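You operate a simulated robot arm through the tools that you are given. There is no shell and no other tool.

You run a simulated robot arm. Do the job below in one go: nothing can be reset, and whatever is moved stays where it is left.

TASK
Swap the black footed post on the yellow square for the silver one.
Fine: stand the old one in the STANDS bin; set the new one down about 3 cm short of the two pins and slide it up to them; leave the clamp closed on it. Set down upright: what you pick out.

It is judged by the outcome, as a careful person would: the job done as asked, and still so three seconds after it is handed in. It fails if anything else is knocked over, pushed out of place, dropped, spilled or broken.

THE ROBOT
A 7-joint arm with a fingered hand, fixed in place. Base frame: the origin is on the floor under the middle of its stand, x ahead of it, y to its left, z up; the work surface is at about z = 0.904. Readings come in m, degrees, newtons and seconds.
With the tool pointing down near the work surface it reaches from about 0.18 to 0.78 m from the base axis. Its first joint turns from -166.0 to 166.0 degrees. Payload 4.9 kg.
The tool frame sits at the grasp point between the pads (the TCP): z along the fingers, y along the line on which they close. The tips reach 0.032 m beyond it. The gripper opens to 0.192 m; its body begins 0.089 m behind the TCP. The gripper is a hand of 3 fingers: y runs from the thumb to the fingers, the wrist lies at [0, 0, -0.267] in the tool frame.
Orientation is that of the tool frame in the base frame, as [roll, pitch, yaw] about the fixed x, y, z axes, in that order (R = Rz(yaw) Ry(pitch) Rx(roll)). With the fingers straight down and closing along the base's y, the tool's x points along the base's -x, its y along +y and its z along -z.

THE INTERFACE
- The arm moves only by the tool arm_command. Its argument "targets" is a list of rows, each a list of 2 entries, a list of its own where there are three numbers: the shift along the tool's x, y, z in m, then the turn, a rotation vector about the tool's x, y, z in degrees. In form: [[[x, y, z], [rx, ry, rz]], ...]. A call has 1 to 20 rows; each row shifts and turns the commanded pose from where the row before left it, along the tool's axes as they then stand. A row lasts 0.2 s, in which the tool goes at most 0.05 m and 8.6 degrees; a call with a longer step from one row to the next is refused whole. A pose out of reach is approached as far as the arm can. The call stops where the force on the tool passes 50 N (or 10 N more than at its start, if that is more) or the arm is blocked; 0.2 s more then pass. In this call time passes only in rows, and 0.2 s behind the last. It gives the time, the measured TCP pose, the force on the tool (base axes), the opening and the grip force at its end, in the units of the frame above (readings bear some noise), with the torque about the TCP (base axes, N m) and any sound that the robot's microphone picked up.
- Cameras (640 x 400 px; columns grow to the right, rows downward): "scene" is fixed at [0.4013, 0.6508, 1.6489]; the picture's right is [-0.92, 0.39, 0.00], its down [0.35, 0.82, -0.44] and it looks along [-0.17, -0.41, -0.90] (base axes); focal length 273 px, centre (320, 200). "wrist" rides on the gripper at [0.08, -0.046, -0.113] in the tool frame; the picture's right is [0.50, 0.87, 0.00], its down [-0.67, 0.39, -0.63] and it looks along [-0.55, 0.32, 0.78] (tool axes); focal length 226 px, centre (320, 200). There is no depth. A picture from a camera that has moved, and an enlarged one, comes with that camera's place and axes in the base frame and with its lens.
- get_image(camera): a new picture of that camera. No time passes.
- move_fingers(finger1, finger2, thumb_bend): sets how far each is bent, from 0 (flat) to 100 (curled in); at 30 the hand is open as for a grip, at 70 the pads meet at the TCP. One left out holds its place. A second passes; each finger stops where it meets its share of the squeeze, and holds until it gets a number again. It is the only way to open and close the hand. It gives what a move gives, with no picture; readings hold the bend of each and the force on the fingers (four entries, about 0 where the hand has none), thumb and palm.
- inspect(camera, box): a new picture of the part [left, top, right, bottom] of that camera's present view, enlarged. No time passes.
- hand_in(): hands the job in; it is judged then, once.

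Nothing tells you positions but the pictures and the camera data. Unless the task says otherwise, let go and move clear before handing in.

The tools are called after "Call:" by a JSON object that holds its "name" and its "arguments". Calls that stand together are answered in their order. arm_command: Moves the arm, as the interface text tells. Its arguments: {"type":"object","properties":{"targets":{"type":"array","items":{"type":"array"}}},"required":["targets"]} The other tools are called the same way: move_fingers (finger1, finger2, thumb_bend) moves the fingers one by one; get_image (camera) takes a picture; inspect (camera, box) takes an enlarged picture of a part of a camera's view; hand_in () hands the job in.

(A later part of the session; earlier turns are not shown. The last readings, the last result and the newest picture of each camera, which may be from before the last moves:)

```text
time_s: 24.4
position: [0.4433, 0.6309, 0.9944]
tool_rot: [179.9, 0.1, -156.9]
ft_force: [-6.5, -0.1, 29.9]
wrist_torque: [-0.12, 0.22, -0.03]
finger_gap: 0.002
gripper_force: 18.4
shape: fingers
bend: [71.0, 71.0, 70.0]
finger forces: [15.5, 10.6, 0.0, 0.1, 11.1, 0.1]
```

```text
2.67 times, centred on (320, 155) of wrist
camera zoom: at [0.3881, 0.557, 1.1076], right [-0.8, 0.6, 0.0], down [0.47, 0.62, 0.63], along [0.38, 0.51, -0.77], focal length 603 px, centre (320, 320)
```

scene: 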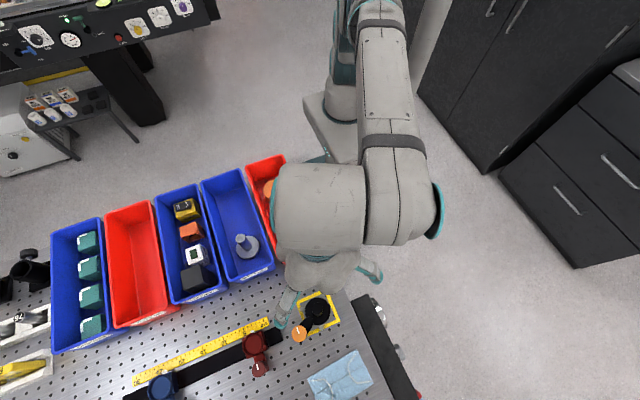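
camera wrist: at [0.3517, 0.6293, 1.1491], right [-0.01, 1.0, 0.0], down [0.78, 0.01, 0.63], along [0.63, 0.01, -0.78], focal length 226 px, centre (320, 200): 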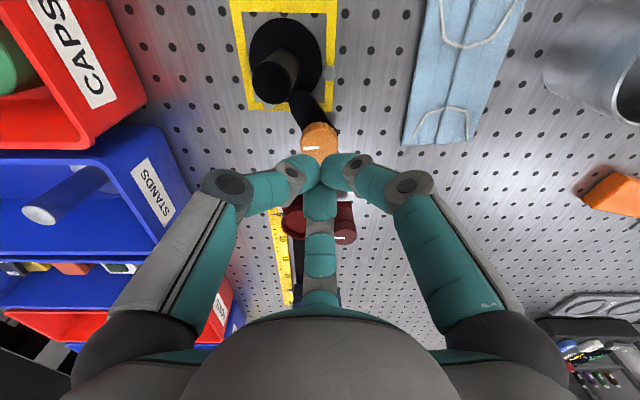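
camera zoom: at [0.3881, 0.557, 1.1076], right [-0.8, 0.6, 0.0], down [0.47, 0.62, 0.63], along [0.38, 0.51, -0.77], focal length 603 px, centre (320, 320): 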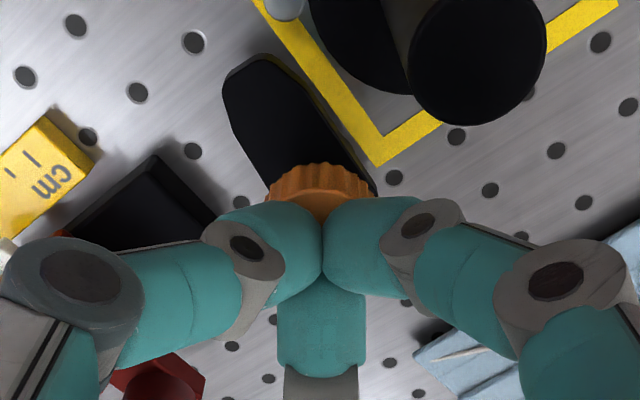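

52° so far and the arm follows cleanly, well off the foot. Continuing toward 90°.

Call:
{"name": "arm_command", "arguments": {"targets": [[[0, 0, -0.001], [0, 0, -4]], [[0, 0, 0], [0, 0, -4]], [[0, 0, 0], [0, 0, -4]], [[0, 0, 0], [0, 0, -4]], [[0, 0, 0], [0, 0, -4]], [[0, 0, 0], [0, 0, -4]]]}}

Call:
{"name": "inspect", "arguments": {"camera": "wrist", "box": [240, 80, 400, 230]}}

```text
time_s: 25.8
position: [0.4431, 0.6297, 0.9953]
tool_rot: [-179.9, 0.1, -132.9]
ft_force: [-2.5, 3.1, 23.0]
wrist_torque: [0.06, 0.12, -0.04]
finger_gap: 0.002
gripper_force: 15.9
shape: fingers
bend: [71.0, 71.0, 70.0]
finger forces: [12.5, 12.0, 0.1, 0.1, 7.0, 0.1]
```

```text
2.67 times, centred on (320, 155) of wrist
camera zoom: at [0.4229, 0.5405, 1.1077], right [-0.97, 0.22, 0.0], down [0.17, 0.76, 0.63], along [0.14, 0.62, -0.77], focal length 603 px, centre (320, 320)
```

zoom: 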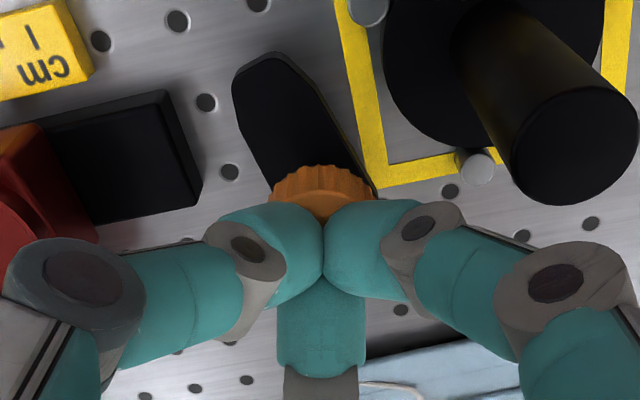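

76° and still following. Continuing on, watching for a click or a stop.

Call:
{"name": "arm_command", "arguments": {"targets": [[[0, 0, 0], [0, 0, -4]], [[0, 0, 0], [0, 0, -4]], [[0, 0, 0], [0, 0, -4]], [[0, 0, 0], [0, 0, -4]]]}}

Call:
{"name": "inspect", "arguments": {"camera": "wrist", "box": [240, 80, 400, 230]}}

```text
time_s: 26.8
position: [0.4443, 0.6303, 0.9941]
tool_rot: [-179.9, 0.0, -116.9]
ft_force: [-4.2, 0.1, 21.7]
wrist_torque: [-0.02, 0.19, -0.06]
finger_gap: 0.0023
gripper_force: 15.3
shape: fingers
bend: [71.0, 71.0, 70.0]
finger forces: [13.9, 10.6, 0.1, 0.1, 6.6, 0.0]
```

```text
2.67 times, centred on (320, 155) of wrist
camera zoom: at [0.4487, 0.5385, 1.1078], right [-1.0, -0.05, 0.0], down [-0.04, 0.77, 0.63], along [-0.03, 0.63, -0.78], focal length 603 px, centre (320, 320)
```

zoom: 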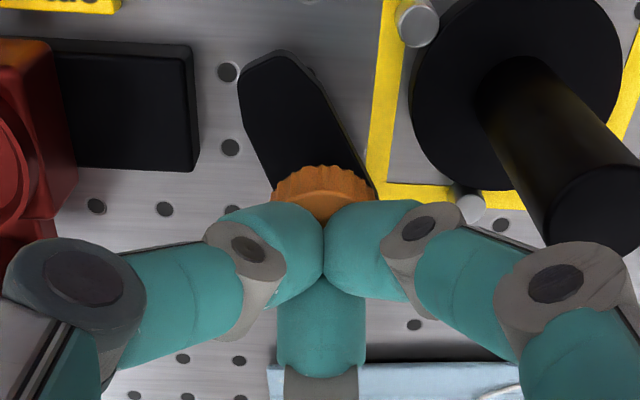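

About 90° now, no click yet. I'll turn somewhat further to see if there's a stop or catch.

Call:
{"name": "arm_command", "arguments": {"targets": [[[0, 0, 0], [0, 0, -4]], [[0, 0, 0], [0, 0, -4]], [[0, 0, 0], [0, 0, -4]], [[0, 0, 0], [0, 0, -4]]]}}

Call:
{"name": "inspect", "arguments": {"camera": "wrist", "box": [240, 80, 400, 230]}}

```text
time_s: 27.8
position: [0.4429, 0.6307, 0.9953]
tool_rot: [180.0, 0.0, -100.9]
ft_force: [-2.1, -1.0, 20.9]
wrist_torque: [-0.06, 0.0, -0.06]
finger_gap: 0.0021
gripper_force: 14.6
shape: fingers
bend: [71.0, 70.0, 70.0]
finger forces: [8.9, 8.8, 0.0, 0.1, 11.4, 0.0]
```

```text
2.67 times, centred on (320, 155) of wrist
camera zoom: at [0.4736, 0.5433, 1.1077], right [-0.95, -0.33, 0.0], down [-0.25, 0.73, 0.63], along [-0.21, 0.6, -0.78], focal length 603 px, centre (320, 320)
```

zoom: 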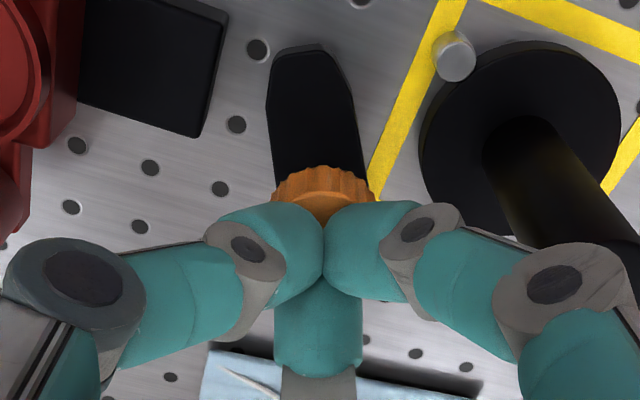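

The arm stopped following at roughly 90°, so it is at its stop. I'll lift off and watch whether it stays.

Call:
{"name": "arm_command", "arguments": {"targets": [[[0, 0, -0.005], [0, 0, 0]], [[0, 0, -0.01], [0, 0, 0]], [[0, 0, -0.01], [0, 0, 0]], [[0, 0, -0.01], [0, 0, 0]], [[0, 0, 0], [0, 0, 0]]]}}

Call:
{"name": "inspect", "arguments": {"camera": "wrist", "box": [240, 80, 400, 230]}}

Call:
{"name": "arm_command", "arguments": {"targets": [[[0, 0, 0], [0, 0, 0]], [[0, 0, 0], [0, 0, 0]], [[0, 0, 0], [0, 0, 0]], [[0, 0, 0], [0, 0, 0]], [[0, 0, 0], [0, 0, 0]]]}}

Call:
{"name": "inspect", "arguments": {"camera": "wrist", "box": [240, 80, 400, 230]}}

```text
time_s: 29.0
position: [0.4446, 0.6303, 1.0269]
tool_rot: [180.0, -0.1, -100.9]
ft_force: [-0.5, 0.3, 0.9]
wrist_torque: [-0.05, -0.01, 0.0]
finger_gap: 0.0032
gripper_force: 0.2
shape: fingers
bend: [70.0, 70.0, 70.0]
finger forces: [0.0, 0.0, 0.1, 0.0, 0.0, 0.0]
```

```text
2.67 times, centred on (320, 155) of wrist
camera zoom: at [0.4743, 0.5437, 1.1416], right [-0.95, -0.33, 0.0], down [-0.25, 0.73, 0.63], along [-0.21, 0.6, -0.78], focal length 603 px, centre (320, 320)
```

zoom: 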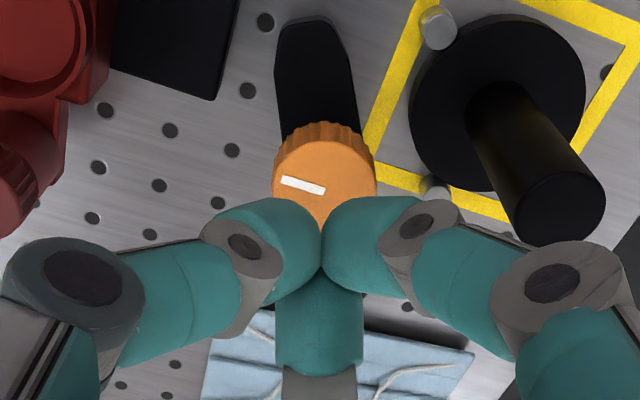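

```text
time_s: 30.2
position: [0.4437, 0.6309, 1.0288]
tool_rot: [-179.9, 0.0, -101.0]
ft_force: [-0.5, -0.2, 0.4]
wrist_torque: [0.0, 0.0, -0.01]
finger_gap: 0.0033
gripper_force: 0.0
shape: fingers
bend: [70.0, 70.0, 70.0]
finger forces: [0.0, 0.0, 0.0, 0.0, 0.0, 0.1]
```

```text
2.67 times, centred on (320, 155) of wrist
camera zoom: at [0.4743, 0.5437, 1.1418], right [-0.95, -0.33, 0.0], down [-0.25, 0.73, 0.63], along [-0.21, 0.6, -0.78], focal length 603 px, centre (320, 320)
```

zoom: 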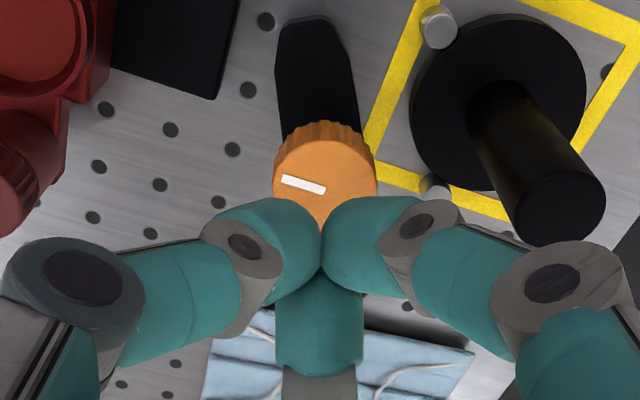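

The mark now points along +x, exactly 90° from closed. Waiting a few more seconds to be sure it holds before touching the post.

Call:
{"name": "arm_command", "arguments": {"targets": [[[0, 0, -0.003], [0, 0, 0]], [[0, 0, 0], [0, 0, 8]], [[0, 0, 0], [0, 0, 8]], [[0, 0, 0], [0, 0, 8]], [[0, 0, 0], [0, 0, 8]], [[0, 0, 0], [0, 0, 8]], [[0, 0, 0], [0, 0, 4]], [[0, 0, 0], [0, 0, 0]], [[0, 0, 0], [0, 0, 0]], [[0, 0, 0], [0, 0, 0]], [[0, 0, 0], [0, 0, 0]], [[0, 0, 0], [0, 0, 0]], [[0, 0, 0], [0, 0, 0]]]}}

Call:
{"name": "get_image", "arguments": {"camera": "wrist"}}

Call:
{"name": "inspect", "arguments": {"camera": "wrist", "box": [240, 80, 400, 230]}}

```text
time_s: 33.0
position: [0.4438, 0.6305, 1.0316]
tool_rot: [-180.0, 0.0, -145.0]
ft_force: [0.5, 1.1, 1.1]
wrist_torque: [-0.02, 0.03, 0.01]
finger_gap: 0.0033
gripper_force: 0.1
shape: fingers
bend: [70.0, 70.0, 70.0]
finger forces: [0.0, 0.1, 0.0, 0.0, 0.0, 0.0]
```

```text
taken
camera wrist: at [0.405, 0.5473, 1.145], right [-0.91, 0.42, 0.0], down [0.33, 0.7, 0.63], along [0.27, 0.57, -0.78], focal length 226 px, centre (320, 200)
```

wrist: 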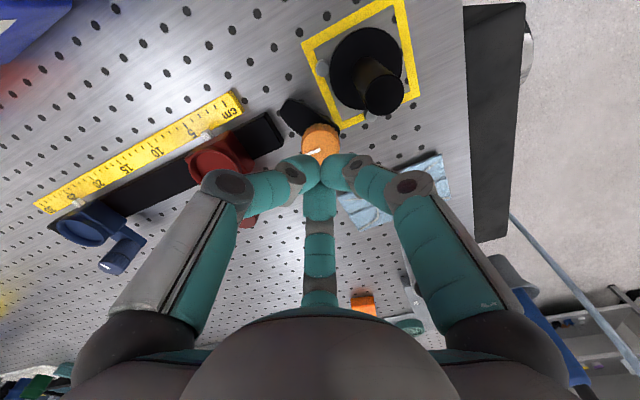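

```text
2.67 times, centred on (320, 155) of wrist
camera zoom: at [0.405, 0.5473, 1.145], right [-0.91, 0.42, 0.0], down [0.33, 0.7, 0.63], along [0.27, 0.57, -0.78], focal length 603 px, centre (320, 320)
```

zoom: 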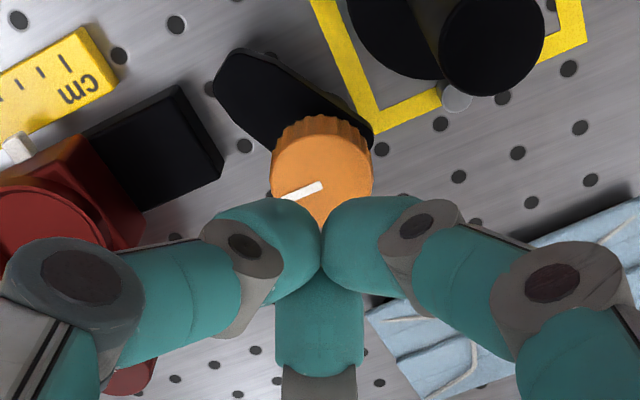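

The clamp stays open at 90° after five seconds. Before gripping the black post I'll survey the STANDS bin to plan where to stand it.

Call:
{"name": "inspect", "arguments": {"camera": "scene", "box": [190, 155, 290, 295]}}

Call:
{"name": "get_image", "arguments": {"camera": "scene"}}

```text
2.86 times, centred on (240, 225) of scene
camera zoom: at [0.4013, 0.6508, 1.6489], right [-0.92, 0.39, 0.0], down [0.35, 0.82, -0.44], along [-0.17, -0.41, -0.9], focal length 780 px, centre (549, 129)
```

zoom: 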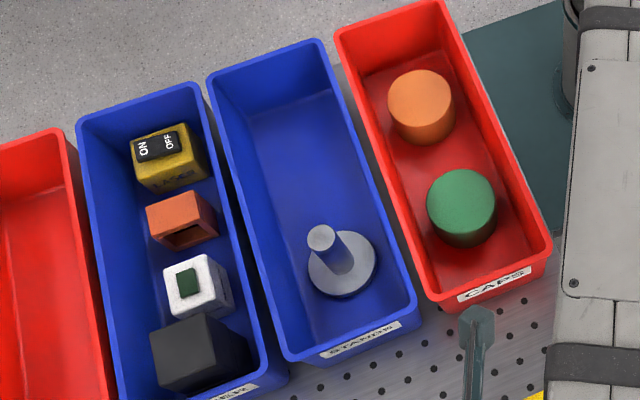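

```text
taken
```

scene: 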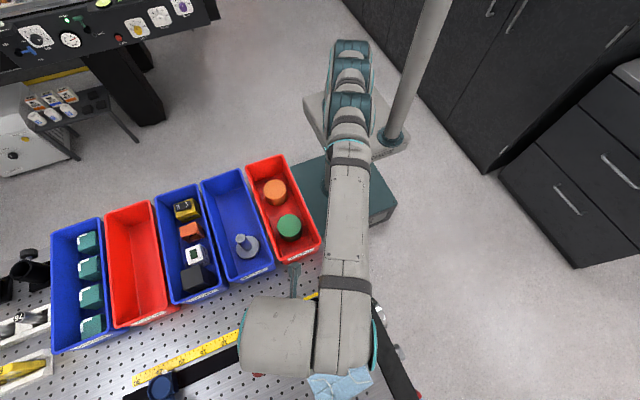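

The STANDS bin spans about x 0.443–0.555, y 0.17–0.465, rim z 0.99; the silver post stands at about (0.500, 0.372) and the free end is around (0.499, 0.26). Now I'll move above the black post with the knob in a finger gap, and open the fingers there.

Call:
{"name": "arm_command", "arguments": {"targets": [[[0.0162, 0.002, -0.005], [0, 0, 0]], [[0.0162, 0.002, -0.005], [0, 0, 0]], [[0.0162, 0.0021, -0.005], [0, 0, 0]], [[0.0162, 0.0021, -0.005], [0, 0, 0]], [[0, 0, 0], [0, 0, -6.2]], [[0, 0, 0], [0, 0, -6.2]], [[0, 0, 0], [0, 0, -6.2]], [[0, 0, 0], [0, 0, -6.2]], [[0, 0, 0], [0, 0, 0]]]}}

Call:
{"name": "move_fingers", "arguments": {"finger1": 57, "finger2": 57, "thumb_bend": 57}}

Call:
{"name": "get_image", "arguments": {"camera": "wrist"}}

Call:
{"name": "inspect", "arguments": {"camera": "wrist", "box": [230, 100, 410, 250]}}

```text
time_s: 35.0
position: [0.3859, 0.6008, 1.0521]
tool_rot: [180.0, 0.1, -120.1]
ft_force: [-0.2, -0.1, 0.4]
wrist_torque: [-0.01, -0.04, -0.04]
finger_gap: 0.0035
gripper_force: 0.1
shape: fingers
bend: [70.0, 70.0, 70.0]
finger forces: [0.0, 0.0, 0.0, 0.1, 0.1, 0.0]
```

```text
time_s: 36.0
position: [0.3862, 0.6002, 1.0532]
tool_rot: [-180.0, 0.0, -120.2]
ft_force: [-1.0, -0.2, 0.0]
wrist_torque: [0.0, -0.02, 0.0]
finger_gap: 0.0581
gripper_force: 0.0
shape: fingers
bend: [56.0, 56.0, 56.0]
finger forces: [0.0, 0.0, 0.0, 0.1, 0.1, 0.1]
```

```text
taken
camera wrist: at [0.3857, 0.5082, 1.1654], right [-1.0, 0.0, 0.0], down [0.0, 0.78, 0.63], along [0.0, 0.63, -0.78], focal length 226 px, centre (320, 200)
```

wrist: 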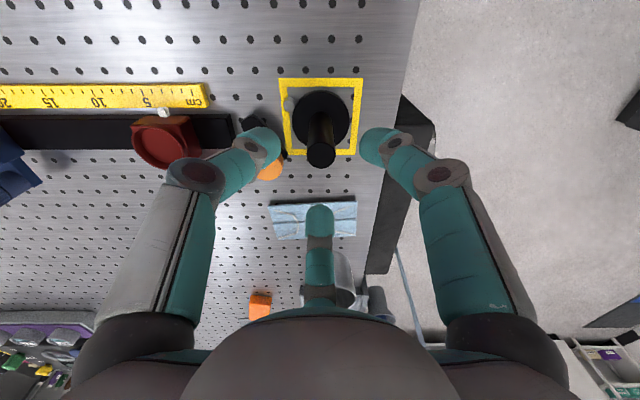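

```text
2.67 times, centred on (320, 175) of wrist
camera zoom: at [0.3857, 0.5082, 1.1654], right [-1.0, 0.0, 0.0], down [0.0, 0.78, 0.63], along [0.0, 0.63, -0.78], focal length 603 px, centre (320, 267)
```

zoom: 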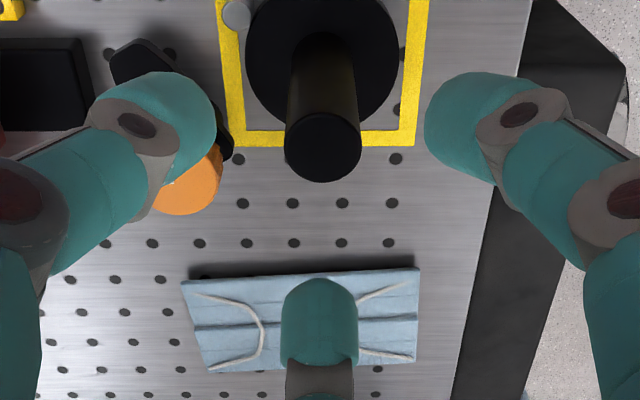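

The black post is centred between the fingers, with knob and swung arm clear. Descending to grip the top of the post.

Call:
{"name": "arm_command", "arguments": {"targets": [[[0, 0, 0.015], [0, 0, 0]], [[0, 0, 0.015], [0, 0, 0]], [[0, 0, 0.015], [0, 0, 0]], [[0, 0, 0.0095], [0, 0, 0]], [[0, 0, 0], [0, 0, 0]]]}}

Call:
{"name": "inspect", "arguments": {"camera": "wrist", "box": [230, 100, 410, 250]}}

```text
time_s: 37.2
position: [0.3864, 0.6, 0.9963]
tool_rot: [179.9, 0.0, -120.2]
ft_force: [0.1, 0.1, -0.8]
wrist_torque: [0.01, 0.0, -0.02]
finger_gap: 0.0582
gripper_force: 0.2
shape: fingers
bend: [56.0, 56.0, 56.0]
finger forces: [0.1, 0.0, 0.1, 0.0, 0.1, 0.0]
```

```text
2.67 times, centred on (320, 175) of wrist
camera zoom: at [0.3856, 0.5085, 1.1102], right [-1.0, 0.0, 0.0], down [0.0, 0.78, 0.63], along [0.0, 0.63, -0.78], focal length 603 px, centre (320, 267)
```

zoom: 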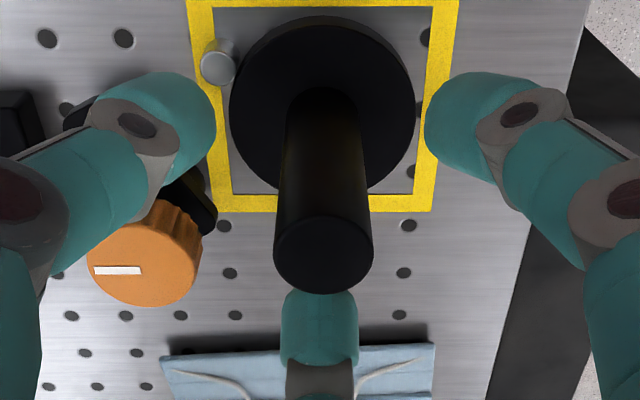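

Everything clear, the clamp mark still at open. Closing on the black post.

Call:
{"name": "move_fingers", "arguments": {"finger1": 72, "finger2": 72, "thumb_bend": 72}}

Call:
{"name": "inspect", "arguments": {"camera": "wrist", "box": [230, 100, 410, 250]}}

```text
time_s: 38.2
position: [0.3861, 0.6004, 0.9976]
tool_rot: [-180.0, 0.0, -120.2]
ft_force: [-0.1, 0.8, -1.1]
wrist_torque: [0.01, -0.05, 0.0]
finger_gap: 0.0192
gripper_force: 14.0
shape: fingers
bend: [65.0, 66.0, 67.0]
finger forces: [9.2, 8.3, 0.0, 0.0, 9.9, 0.0]
```

```text
2.67 times, centred on (320, 175) of wrist
camera zoom: at [0.3857, 0.5085, 1.1103], right [-1.0, 0.0, 0.0], down [0.0, 0.78, 0.63], along [0.0, 0.63, -0.78], focal length 603 px, centre (320, 267)
```

zoom: 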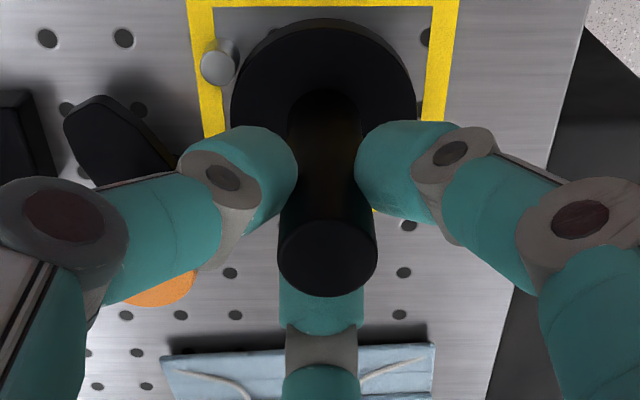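

Gripped evenly by all three fingers. Lifting a couple of centimetres and checking.

Call:
{"name": "arm_command", "arguments": {"targets": [[[0, 0, -0.005], [0, 0, 0]], [[0, 0, -0.01], [0, 0, 0]], [[0, 0, -0.01], [0, 0, 0]], [[0, 0, -0.01], [0, 0, 0]]]}}

Call:
{"name": "inspect", "arguments": {"camera": "wrist", "box": [230, 70, 410, 220]}}

```text
time_s: 39.2
position: [0.3865, 0.6001, 1.0326]
tool_rot: [180.0, 0.0, -120.2]
ft_force: [0.4, 0.0, -1.7]
wrist_torque: [0.0, -0.04, 0.02]
finger_gap: 0.0191
gripper_force: 14.1
shape: fingers
bend: [65.0, 66.0, 67.0]
finger forces: [9.2, 8.3, 0.0, 0.1, 10.0, 0.1]
```

```text
2.67 times, centred on (320, 145) of wrist
camera zoom: at [0.3855, 0.5086, 1.1455], right [-1.0, 0.0, 0.0], down [0.0, 0.78, 0.63], along [0.0, 0.63, -0.78], focal length 603 px, centre (320, 347)
```

zoom: 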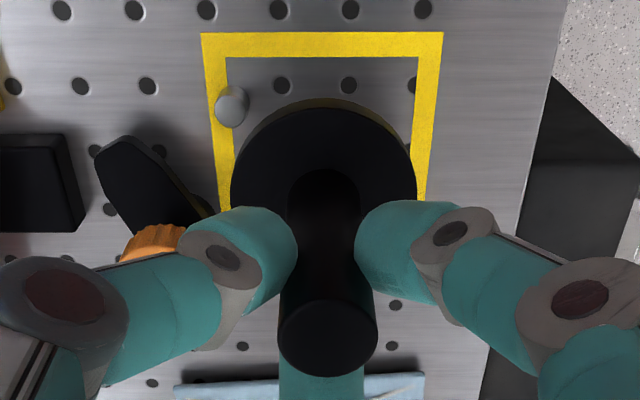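

The post is held steady, about 2 N of weight. Raising above the bin rims and carrying it toward the free end of the STANDS bin.

Call:
{"name": "arm_command", "arguments": {"targets": [[[0, 0, -0.018], [0, 0, 0]], [[0, 0, -0.018], [0, 0, 0]], [[0, 0, -0.019], [0, 0, 0]], [[0, 0, -0.019], [0, 0, 0]], [[0, 0, -0.019], [0, 0, 0]], [[0.0158, -0.0179, 0], [0, 0, 0]], [[0.0158, -0.0179, 0], [0, 0, 0]], [[0.0158, -0.0179, 0], [0, 0, 0]], [[0.0158, -0.0179, 0], [0, 0, 0]], [[0.0158, -0.0179, 0], [0, 0, 0]], [[0.0158, -0.0179, 0], [0, 0, 0]]]}}

Call:
{"name": "get_image", "arguments": {"camera": "wrist"}}

Call:
{"name": "get_image", "arguments": {"camera": "scene"}}

```text
time_s: 41.6
position: [0.4309, 0.4629, 1.1253]
tool_rot: [-180.0, 0.0, -120.3]
ft_force: [0.1, -0.3, -1.4]
wrist_torque: [-0.02, 0.0, -0.02]
finger_gap: 0.019
gripper_force: 13.3
shape: fingers
bend: [65.0, 66.0, 67.0]
finger forces: [9.1, 8.2, 0.0, 0.0, 9.6, 0.1]
```

```text
taken
camera wrist: at [0.4306, 0.3721, 1.2389], right [-1.0, 0.0, 0.0], down [0.0, 0.78, 0.63], along [0.0, 0.63, -0.78], focal length 226 px, centre (320, 200)
```

wrist: 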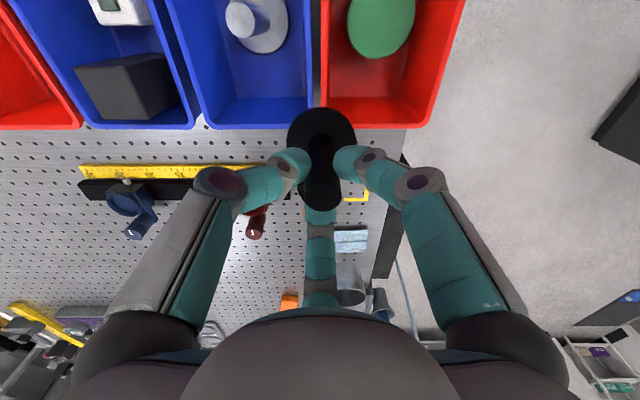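

```text
taken
```

scene: 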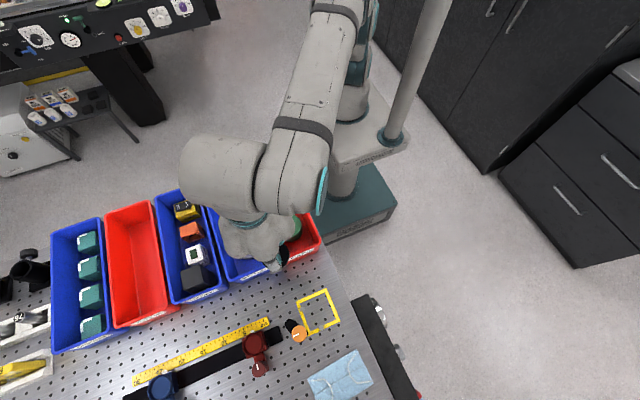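

Clear of everything so far. Continuing to the free end of the bin at about (0.499, 0.26).

Call:
{"name": "arm_command", "arguments": {"targets": [[[0.0162, -0.0182, 0], [0, 0, 0]], [[0.0162, -0.0182, 0], [0, 0, 0]], [[0.0162, -0.0182, 0], [0, 0, 0]], [[0.0162, -0.0182, 0], [0, 0, 0]], [[0.0162, -0.0182, 0], [0, 0, 0]], [[0.0162, -0.0182, 0], [0, 0, 0]], [[0.0162, -0.0182, 0], [0, 0, 0]], [[0.0162, -0.0182, 0], [0, 0, 0]], [[0.0158, -0.018, 0], [0, 0, 0]], [[0, 0, 0], [0, 0, 0]]]}}

Call:
{"name": "get_image", "arguments": {"camera": "wrist"}}

Call:
{"name": "inspect", "arguments": {"camera": "scene", "box": [190, 130, 330, 295]}}

```text
time_s: 43.8
position: [0.4996, 0.2565, 1.1261]
tool_rot: [180.0, 0.0, -120.2]
ft_force: [-0.5, -0.6, -1.8]
wrist_torque: [-0.03, 0.05, -0.02]
finger_gap: 0.019
gripper_force: 12.9
shape: fingers
bend: [65.0, 66.0, 67.0]
finger forces: [9.0, 8.2, 0.0, 0.0, 9.6, 0.1]
```

```text
taken
camera wrist: at [0.4995, 0.1644, 1.2384], right [-1.0, 0.0, 0.0], down [0.0, 0.78, 0.63], along [0.0, 0.63, -0.78], focal length 226 px, centre (320, 200)
```

wrist: 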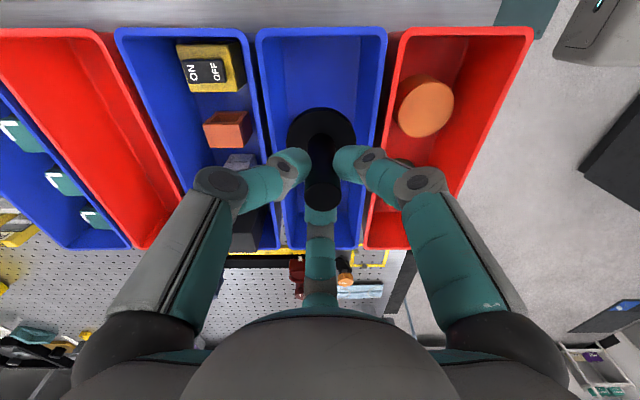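

```text
2.42 times, centred on (260, 212) of scene
camera zoom: at [0.4013, 0.6508, 1.6489], right [-0.92, 0.39, 0.0], down [0.35, 0.82, -0.44], along [-0.17, -0.41, -0.9], focal length 662 px, centre (466, 170)
```

zoom: 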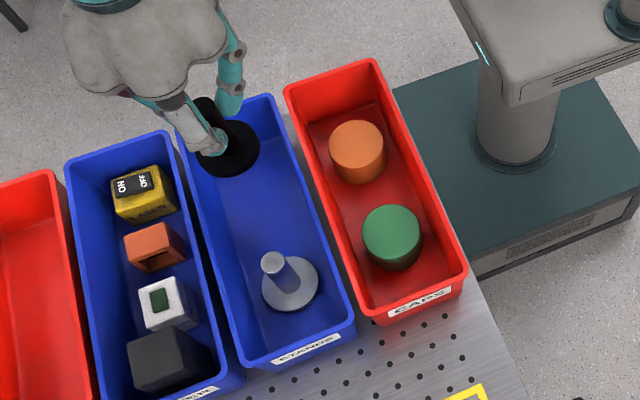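

The black post hangs over the free end of the STANDS bin, well clear of the silver one. Lowering it most of the way.

Call:
{"name": "arm_command", "arguments": {"targets": [[[0.001, 0.001, 0.015], [0, 0, 0]], [[0, 0, 0.015], [0, 0, 0]], [[0, 0, 0.015], [0, 0, 0]], [[0, 0, 0.015], [0, 0, 0]], [[0, 0, 0.015], [0, 0, 0]], [[0, 0, 0.015], [0, 0, 0]], [[0, 0, 0.01], [0, 0, 0]], [[0, 0, 0], [0, 0, 0]]]}}

Call:
{"name": "get_image", "arguments": {"camera": "wrist"}}

Call:
{"name": "inspect", "arguments": {"camera": "scene", "box": [190, 130, 290, 240]}}

```text
time_s: 45.6
position: [0.4979, 0.2558, 1.0246]
tool_rot: [-180.0, -0.1, -120.2]
ft_force: [0.7, -0.8, -1.3]
wrist_torque: [-0.01, -0.05, -0.01]
finger_gap: 0.0187
gripper_force: 13.2
shape: fingers
bend: [65.0, 66.0, 67.0]
finger forces: [9.0, 8.1, 0.0, 0.1, 9.7, 0.0]
```

```text
taken
camera wrist: at [0.498, 0.1637, 1.1379], right [-1.0, 0.0, 0.0], down [0.0, 0.78, 0.63], along [0.0, 0.63, -0.78], focal length 226 px, centre (320, 200)
```

wrist: 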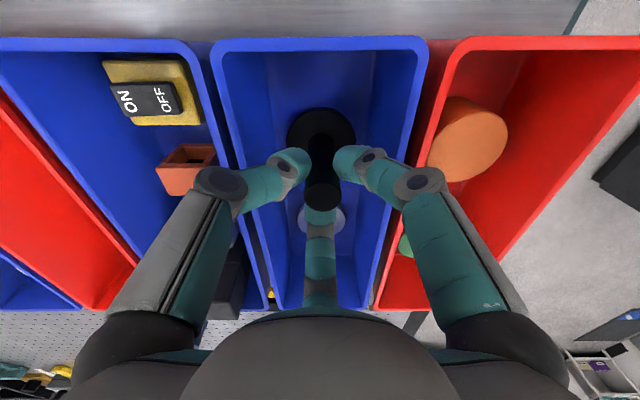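

```text
3.64 times, centred on (240, 185) of scene
camera zoom: at [0.4013, 0.6508, 1.6489], right [-0.92, 0.39, 0.0], down [0.35, 0.82, -0.44], along [-0.17, -0.41, -0.9], focal length 993 px, centre (611, 254)
```

zoom: 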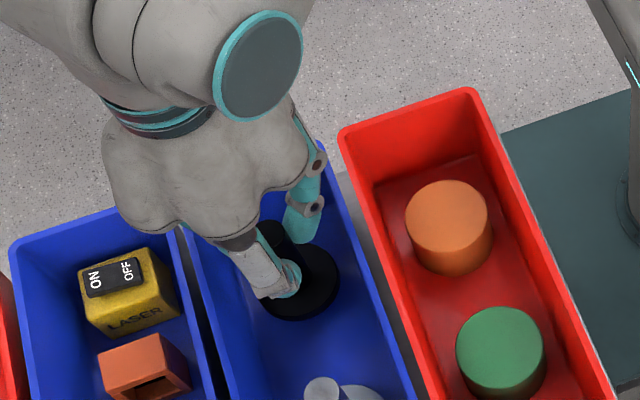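

Foot is about 2 cm above the bin floor. Lowering slowly until it touches.

Call:
{"name": "arm_command", "arguments": {"targets": [[[0, 0, 0.004], [0, 0, 0]], [[0, 0, 0.004], [0, 0, 0]], [[0, 0, 0.003], [0, 0, 0]], [[0, 0, 0.002], [0, 0, 0]], [[0, 0, 0.002], [0, 0, 0]]]}}

```text
time_s: 46.8
position: [0.4976, 0.2552, 1.0104]
tool_rot: [179.9, -0.1, -120.2]
ft_force: [-0.1, -0.4, -2.7]
wrist_torque: [0.01, 0.01, 0.01]
finger_gap: 0.0188
gripper_force: 13.5
shape: fingers
bend: [65.0, 66.0, 67.0]
finger forces: [9.1, 8.2, 0.1, 0.0, 9.6, 0.0]
```

Call:
{"name": "arm_command", "arguments": {"targets": [[[0, 0, 0.002], [0, 0, 0]], [[0, 0, 0.002], [0, 0, 0]], [[0, 0, 0], [0, 0, 0]]]}}

```text
time_s: 47.6
position: [0.4966, 0.2556, 1.0072]
tool_rot: [-180.0, 0.0, -120.1]
ft_force: [-0.1, 0.8, -1.3]
wrist_torque: [0.04, 0.01, 0.0]
finger_gap: 0.0191
gripper_force: 13.1
shape: fingers
bend: [65.0, 66.0, 67.0]
finger forces: [9.0, 8.3, 0.0, 0.0, 9.5, 0.1]
```

No contact yet (foot bottom near z 0.913). Continuing in small steps.

Call:
{"name": "arm_command", "arguments": {"targets": [[[0, 0, 0.0015], [0, 0, 0]], [[0, 0, 0.0015], [0, 0, 0]], [[0, 0, 0], [0, 0, 0]]]}}

Call:
{"name": "arm_command", "arguments": {"targets": [[[0, 0, 0.0015], [0, 0, 0]], [[0, 0, 0], [0, 0, 0]]]}}

```text
time_s: 48.4
position: [0.498, 0.2557, 1.0036]
tool_rot: [180.0, 0.1, -120.2]
ft_force: [-0.3, -0.3, -1.7]
wrist_torque: [-0.04, 0.04, 0.01]
finger_gap: 0.0188
gripper_force: 13.5
shape: fingers
bend: [65.0, 66.0, 67.0]
finger forces: [9.0, 8.2, 0.1, 0.0, 9.5, 0.0]
```

```text
time_s: 49.0
position: [0.4982, 0.2549, 1.0024]
tool_rot: [180.0, 0.0, -120.1]
ft_force: [-0.2, -0.4, -3.1]
wrist_torque: [0.0, -0.01, 0.01]
finger_gap: 0.0188
gripper_force: 13.3
shape: fingers
bend: [65.0, 66.0, 67.0]
finger forces: [8.9, 8.2, 0.0, 0.0, 9.5, 0.0]
```

Call:
{"name": "arm_command", "arguments": {"targets": [[[0, 0, 0.0015], [0, 0, 0]], [[0, 0, 0], [0, 0, 0]]]}}

Call:
{"name": "arm_command", "arguments": {"targets": [[[0, 0, 0.0015], [0, 0, 0]], [[0, 0, 0], [0, 0, 0]]]}}

```text
time_s: 49.6
position: [0.4978, 0.2565, 1.0006]
tool_rot: [-180.0, -0.1, -120.2]
ft_force: [-0.7, -0.6, -1.6]
wrist_torque: [0.02, -0.01, 0.02]
finger_gap: 0.0188
gripper_force: 13.7
shape: fingers
bend: [65.0, 66.0, 67.0]
finger forces: [9.0, 8.1, 0.1, 0.1, 9.6, 0.0]
```

```text
time_s: 50.2
position: [0.4979, 0.2569, 0.9995]
tool_rot: [-180.0, 0.1, -120.2]
ft_force: [-0.1, -0.3, 3.5]
wrist_torque: [-0.02, 0.01, 0.01]
finger_gap: 0.0188
gripper_force: 14.6
shape: fingers
bend: [65.0, 66.0, 67.0]
finger forces: [10.1, 9.2, 0.0, 0.1, 10.7, 0.1]
```

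The foot has touched the bin floor (force now +3.5 N). Opening the fingers just enough to release, staying clear of the bin walls.

Call:
{"name": "move_fingers", "arguments": {"finger1": 61, "finger2": 61, "thumb_bend": 61}}

Call:
{"name": "inspect", "arguments": {"camera": "wrist", "box": [230, 80, 410, 250]}}

```text
time_s: 51.2
position: [0.4989, 0.2558, 0.9988]
tool_rot: [180.0, 0.0, -120.2]
ft_force: [0.7, -0.3, -0.1]
wrist_torque: [0.0, -0.02, 0.01]
finger_gap: 0.0369
gripper_force: 0.3
shape: fingers
bend: [61.0, 61.0, 61.0]
finger forces: [0.3, 0.1, 0.1, 0.0, 0.0, 0.0]
```

```text
2.35 times, centred on (320, 165) of wrist
camera zoom: at [0.4976, 0.1639, 1.1126], right [-1.0, 0.0, 0.0], down [0.0, 0.78, 0.63], along [0.0, 0.63, -0.78], focal length 532 px, centre (320, 282)
```

zoom: 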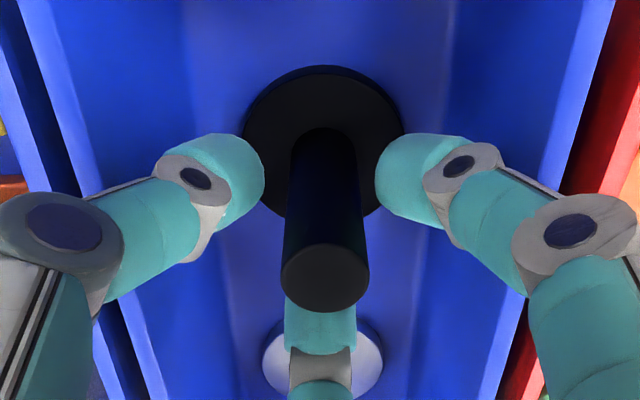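

The black post stands free in the bin. Lifting the hand straight up.

Call:
{"name": "arm_command", "arguments": {"targets": [[[0, 0, -0.006], [0, 0, 0]], [[0, 0, -0.008], [0, 0, 0]], [[0, 0, -0.012], [0, 0, 0]], [[0, 0, -0.015], [0, 0, 0]], [[0, 0, -0.02], [0, 0, 0]], [[0, 0, -0.02], [0, 0, 0]], [[0, 0, 0], [0, 0, 0]]]}}

Call:
{"name": "get_image", "arguments": {"camera": "wrist"}}

Call:
{"name": "inspect", "arguments": {"camera": "scene", "box": [190, 130, 330, 295]}}

```text
time_s: 52.8
position: [0.4988, 0.2556, 1.0806]
tool_rot: [180.0, 0.1, -120.2]
ft_force: [0.6, 0.6, 0.0]
wrist_torque: [0.0, -0.01, -0.02]
finger_gap: 0.0372
gripper_force: 0.1
shape: fingers
bend: [61.0, 61.0, 61.0]
finger forces: [0.1, 0.0, 0.0, 0.0, 0.0, 0.0]
```

```text
taken
camera wrist: at [0.498, 0.1641, 1.1937], right [-1.0, 0.0, 0.0], down [0.0, 0.78, 0.63], along [0.0, 0.63, -0.78], focal length 226 px, centre (320, 200)
```

wrist: 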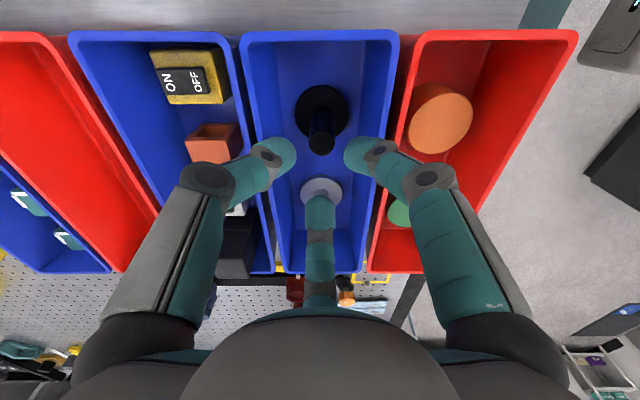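

```text
2.42 times, centred on (260, 212) of scene
camera zoom: at [0.4013, 0.6508, 1.6489], right [-0.92, 0.39, 0.0], down [0.35, 0.82, -0.44], along [-0.17, -0.41, -0.9], focal length 662 px, centre (466, 170)
```

zoom: 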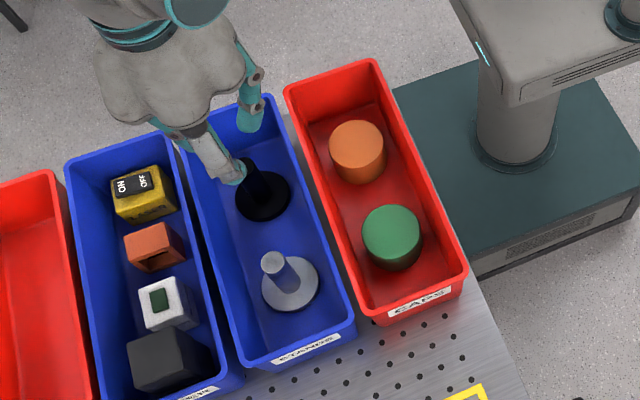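

The black post stands upright in the STANDS bin. Moving over to the silver post, staying above the rims.

Call:
{"name": "arm_command", "arguments": {"targets": [[[-0.0201, 0.0117, 0], [0, 0, 0]], [[-0.0201, 0.0117, 0], [0, 0, 0]], [[-0.0201, 0.0117, 0], [0, 0, 0]], [[-0.0201, 0.0117, 0], [0, 0, 0]], [[-0.0201, 0.0117, 0], [0, 0, 0]], [[0, 0, 0], [0, 0, 0]]]}}

Call:
{"name": "get_image", "arguments": {"camera": "wrist"}}

Call:
{"name": "inspect", "arguments": {"camera": "wrist", "box": [240, 60, 400, 220]}}

Call:
{"name": "inspect", "arguments": {"camera": "scene", "box": [210, 160, 290, 280]}}

```text
time_s: 54.2
position: [0.4979, 0.3728, 1.0802]
tool_rot: [180.0, -0.1, -120.3]
ft_force: [-0.6, -0.3, 0.5]
wrist_torque: [0.01, -0.03, 0.01]
finger_gap: 0.0377
gripper_force: 0.1
shape: fingers
bend: [61.0, 61.0, 61.0]
finger forces: [0.1, 0.0, 0.0, 0.0, 0.0, 0.0]
```

```text
taken
camera wrist: at [0.4976, 0.28, 1.1935], right [-1.0, 0.0, 0.0], down [0.0, 0.78, 0.63], along [0.0, 0.63, -0.78], focal length 226 px, centre (320, 200)
```

wrist: 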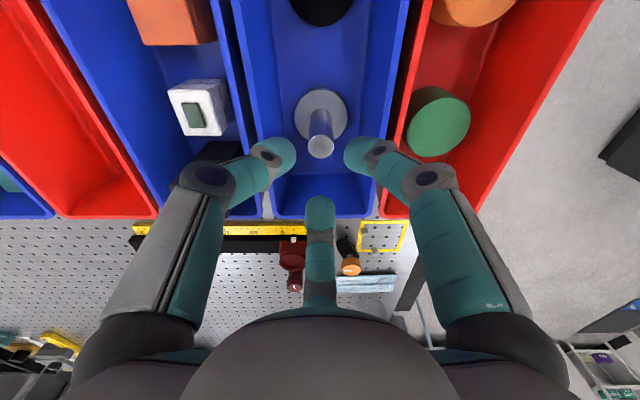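

```text
2.50 times, centred on (320, 140) of wrist
camera zoom: at [0.4976, 0.28, 1.1935], right [-1.0, 0.0, 0.0], down [0.0, 0.78, 0.63], along [0.0, 0.63, -0.78], focal length 565 px, centre (320, 350)
```

zoom: 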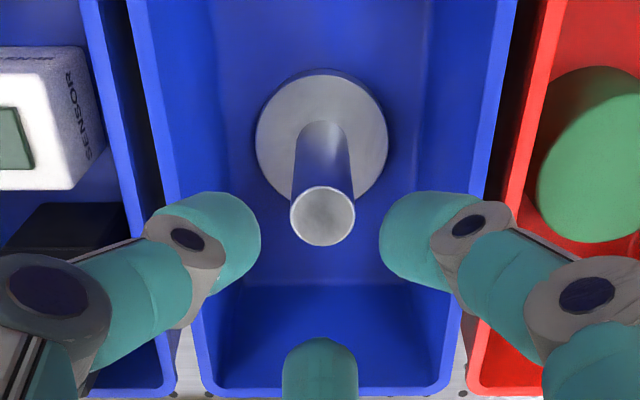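

```text
3.33 times, centred on (250, 220) of scene
camera zoom: at [0.4013, 0.6508, 1.6489], right [-0.92, 0.39, 0.0], down [0.35, 0.82, -0.44], along [-0.17, -0.41, -0.9], focal length 910 px, centre (553, 133)
```

zoom: 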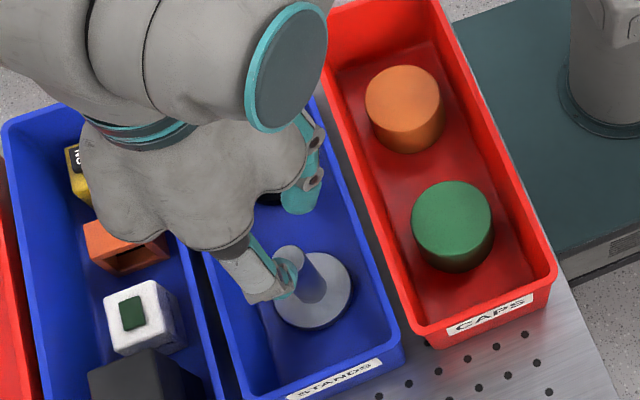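

The silver post is centred between the fingers to within 2 mm. Descending to the same grip height used before.

Call:
{"name": "arm_command", "arguments": {"targets": [[[-0.0002, 0.002, 0.015], [0, 0, 0]], [[0, 0, 0.015], [0, 0, 0]], [[0, 0, 0.015], [0, 0, 0]], [[0, 0, 0.015], [0, 0, 0]], [[0, 0, 0], [0, 0, 0]]]}}

Call:
{"name": "inspect", "arguments": {"camera": "wrist", "box": [230, 80, 410, 250]}}

```text
time_s: 55.4
position: [0.4967, 0.3733, 1.0211]
tool_rot: [180.0, 0.0, -120.2]
ft_force: [0.2, -0.1, 0.1]
wrist_torque: [0.01, 0.0, -0.01]
finger_gap: 0.0372
gripper_force: 0.0
shape: fingers
bend: [61.0, 61.0, 61.0]
finger forces: [0.0, 0.0, 0.1, 0.0, 0.0, 0.0]
```

```text
2.35 times, centred on (320, 165) of wrist
camera zoom: at [0.4957, 0.2811, 1.133], right [-1.0, 0.0, 0.0], down [0.0, 0.78, 0.63], along [0.0, 0.63, -0.78], focal length 532 px, centre (320, 282)
```

zoom: 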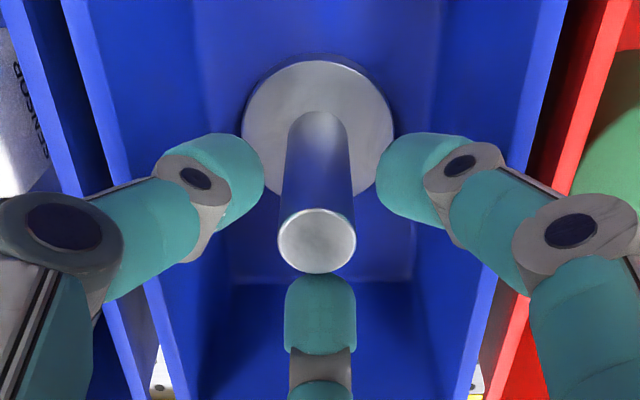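

Well centred. Descending the last 2 cm and closing on the silver post.

Call:
{"name": "arm_command", "arguments": {"targets": [[[0, 0, 0.008], [0, 0, 0]], [[0, 0, 0.008], [0, 0, 0]], [[0, 0, 0.004], [0, 0, 0]], [[0, 0, 0], [0, 0, 0]]]}}

Call:
{"name": "move_fingers", "arguments": {"finger1": 72, "finger2": 72, "thumb_bend": 72}}

Call:
{"name": "inspect", "arguments": {"camera": "wrist", "box": [230, 80, 410, 250]}}

```text
time_s: 56.4
position: [0.4954, 0.3738, 1.0001]
tool_rot: [-180.0, 0.0, -120.2]
ft_force: [1.0, 0.9, 0.3]
wrist_torque: [-0.02, 0.01, 0.02]
finger_gap: 0.0369
gripper_force: 0.4
shape: fingers
bend: [61.0, 61.0, 61.0]
finger forces: [1.0, 0.1, 0.0, 0.0, 0.0, 0.0]
```

```text
time_s: 57.4
position: [0.4958, 0.3734, 1.0012]
tool_rot: [179.9, 0.0, -120.2]
ft_force: [0.2, -0.1, -0.1]
wrist_torque: [-0.01, -0.01, -0.01]
finger_gap: 0.0175
gripper_force: 13.9
shape: fingers
bend: [66.0, 65.0, 67.0]
finger forces: [8.1, 9.4, 0.0, 0.0, 10.1, 0.1]
```

```text
2.35 times, centred on (320, 165) of wrist
camera zoom: at [0.4958, 0.2814, 1.1133], right [-1.0, 0.0, 0.0], down [0.0, 0.78, 0.63], along [0.0, 0.63, -0.78], focal length 532 px, centre (320, 282)
```

zoom: 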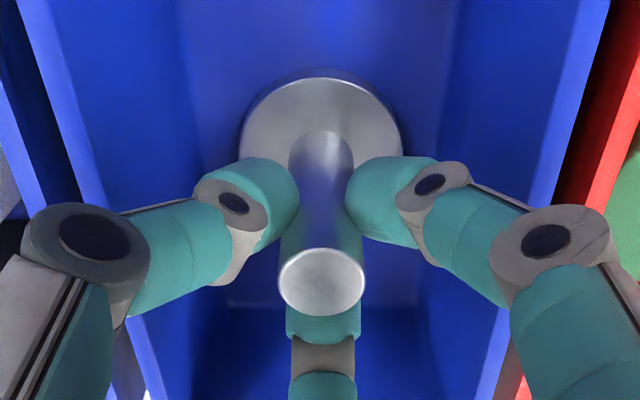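

Silver post gripped evenly. Lifting it clear of the bin.

Call:
{"name": "arm_command", "arguments": {"targets": [[[0, 0, -0.005], [0, 0, 0]], [[0, 0, -0.01], [0, 0, 0]], [[0, 0, -0.01], [0, 0, 0]], [[0, 0, -0.015], [0, 0, 0]], [[0, 0, -0.02], [0, 0, 0]], [[0, 0, -0.02], [0, 0, 0]], [[0, 0, -0.02], [0, 0, 0]], [[0, 0, -0.02], [0, 0, 0]], [[0, 0, -0.005], [0, 0, 0]]]}}

Call:
{"name": "inspect", "arguments": {"camera": "scene", "box": [190, 130, 350, 350]}}

Call:
{"name": "get_image", "arguments": {"camera": "wrist"}}

```text
time_s: 59.4
position: [0.4965, 0.3725, 1.1266]
tool_rot: [-180.0, 0.0, -120.3]
ft_force: [0.1, 0.2, -1.7]
wrist_torque: [-0.03, -0.02, 0.01]
finger_gap: 0.0174
gripper_force: 13.2
shape: fingers
bend: [66.0, 65.0, 67.0]
finger forces: [8.2, 9.5, 0.0, 0.1, 10.1, 0.1]
```

```text
1.82 times, centred on (270, 240) of scene
camera zoom: at [0.4013, 0.6508, 1.6489], right [-0.92, 0.39, 0.0], down [0.35, 0.82, -0.44], along [-0.17, -0.41, -0.9], focal length 497 px, centre (411, 127)
```

zoom: 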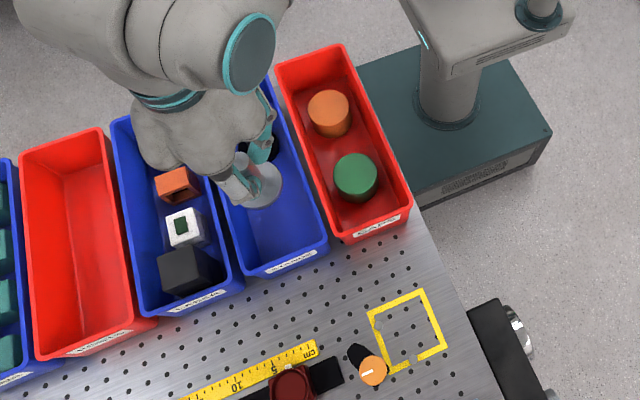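

```text
taken
camera wrist: at [0.4958, 0.2814, 1.2388], right [-1.0, 0.0, 0.0], down [0.0, 0.78, 0.63], along [0.0, 0.63, -0.78], focal length 226 px, centre (320, 200)
```

wrist: 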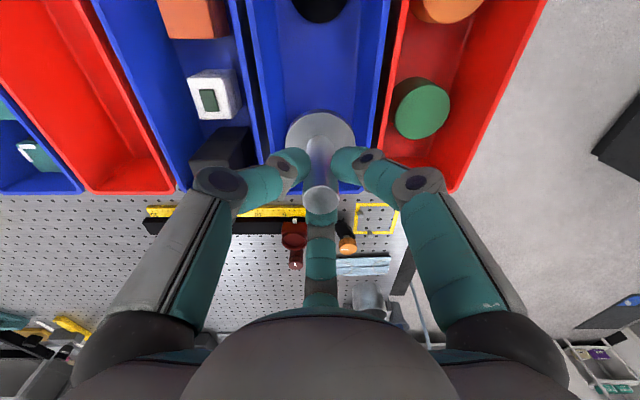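

Silver post in hand, well above the rims; the clamp is still open and the yellow square empty. I'll take a precise look at the pins now that nothing hides them.

Call:
{"name": "inspect", "arguments": {"camera": "scene", "box": [285, 280, 350, 350]}}

Call:
{"name": "inspect", "arguments": {"camera": "wrist", "box": [320, 190, 420, 270]}}

```text
5.71 times, centred on (318, 315) of scene
camera zoom: at [0.4013, 0.6508, 1.6489], right [-0.92, 0.39, 0.0], down [0.35, 0.82, -0.44], along [-0.17, -0.41, -0.9], focal length 1561 px, centre (334, -457)
```

zoom: 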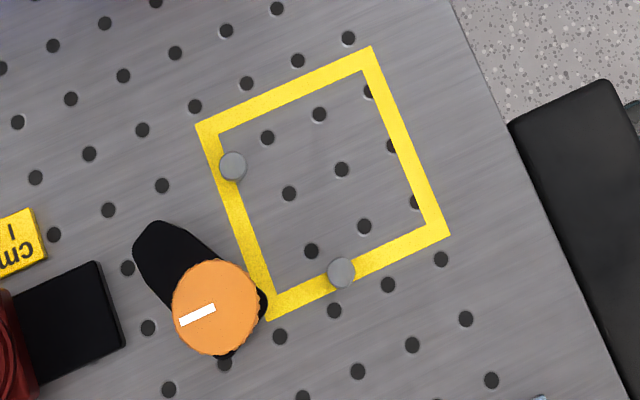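

```text
5.00 times, centred on (370, 230) of wrist
camera zoom: at [0.4958, 0.2814, 1.2388], right [-1.0, 0.0, 0.0], down [0.0, 0.78, 0.63], along [0.0, 0.63, -0.78], focal length 1130 px, centre (70, 50)
```

zoom: 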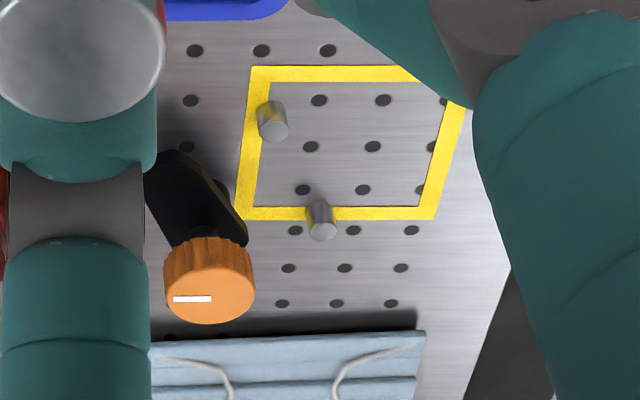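

Pins confirmed near (0.420, 0.580) and (0.392, 0.638), so the seated centre is about (0.386, 0.600), and a start 3 cm short is about (0.359, 0.587). Carrying the silver post there at height.

Call:
{"name": "arm_command", "arguments": {"targets": [[[-0.0106, 0.0206, 0], [0, 0, 0]], [[-0.0106, 0.0206, 0], [0, 0, 0]], [[-0.0106, 0.0206, 0], [0, 0, 0]], [[-0.0106, 0.0206, 0], [0, 0, 0]], [[-0.0106, 0.0206, 0], [0, 0, 0]], [[-0.0106, 0.0206, 0], [0, 0, 0]], [[-0.0106, 0.0206, 0], [0, 0, 0]], [[-0.0106, 0.0206, 0], [0, 0, 0]], [[-0.0106, 0.0206, 0], [0, 0, 0]], [[-0.0106, 0.0206, 0], [0, 0, 0]], [[-0.0101, 0.0203, 0], [0, 0, 0]], [[0, 0, 0], [0, 0, 0]]]}}

Call:
{"name": "get_image", "arguments": {"camera": "wrist"}}

Call:
{"name": "get_image", "arguments": {"camera": "scene"}}

```text
time_s: 62.0
position: [0.3588, 0.5876, 1.1248]
tool_rot: [179.9, 0.1, -120.2]
ft_force: [-0.3, 0.1, -1.5]
wrist_torque: [0.02, -0.03, 0.01]
finger_gap: 0.0178
gripper_force: 13.8
shape: fingers
bend: [66.0, 65.0, 67.0]
finger forces: [8.1, 9.2, 0.0, 0.0, 10.0, 0.0]
```

```text
taken
camera wrist: at [0.3583, 0.4953, 1.238], right [-1.0, 0.0, 0.0], down [0.0, 0.78, 0.63], along [0.0, 0.63, -0.78], focal length 226 px, centre (320, 200)
```

wrist: 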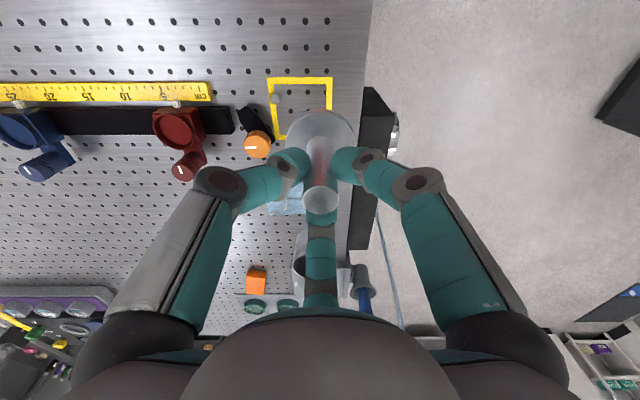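

```text
taken
```

scene: 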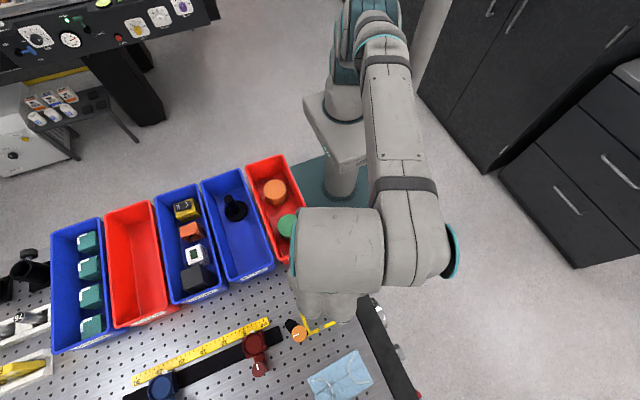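

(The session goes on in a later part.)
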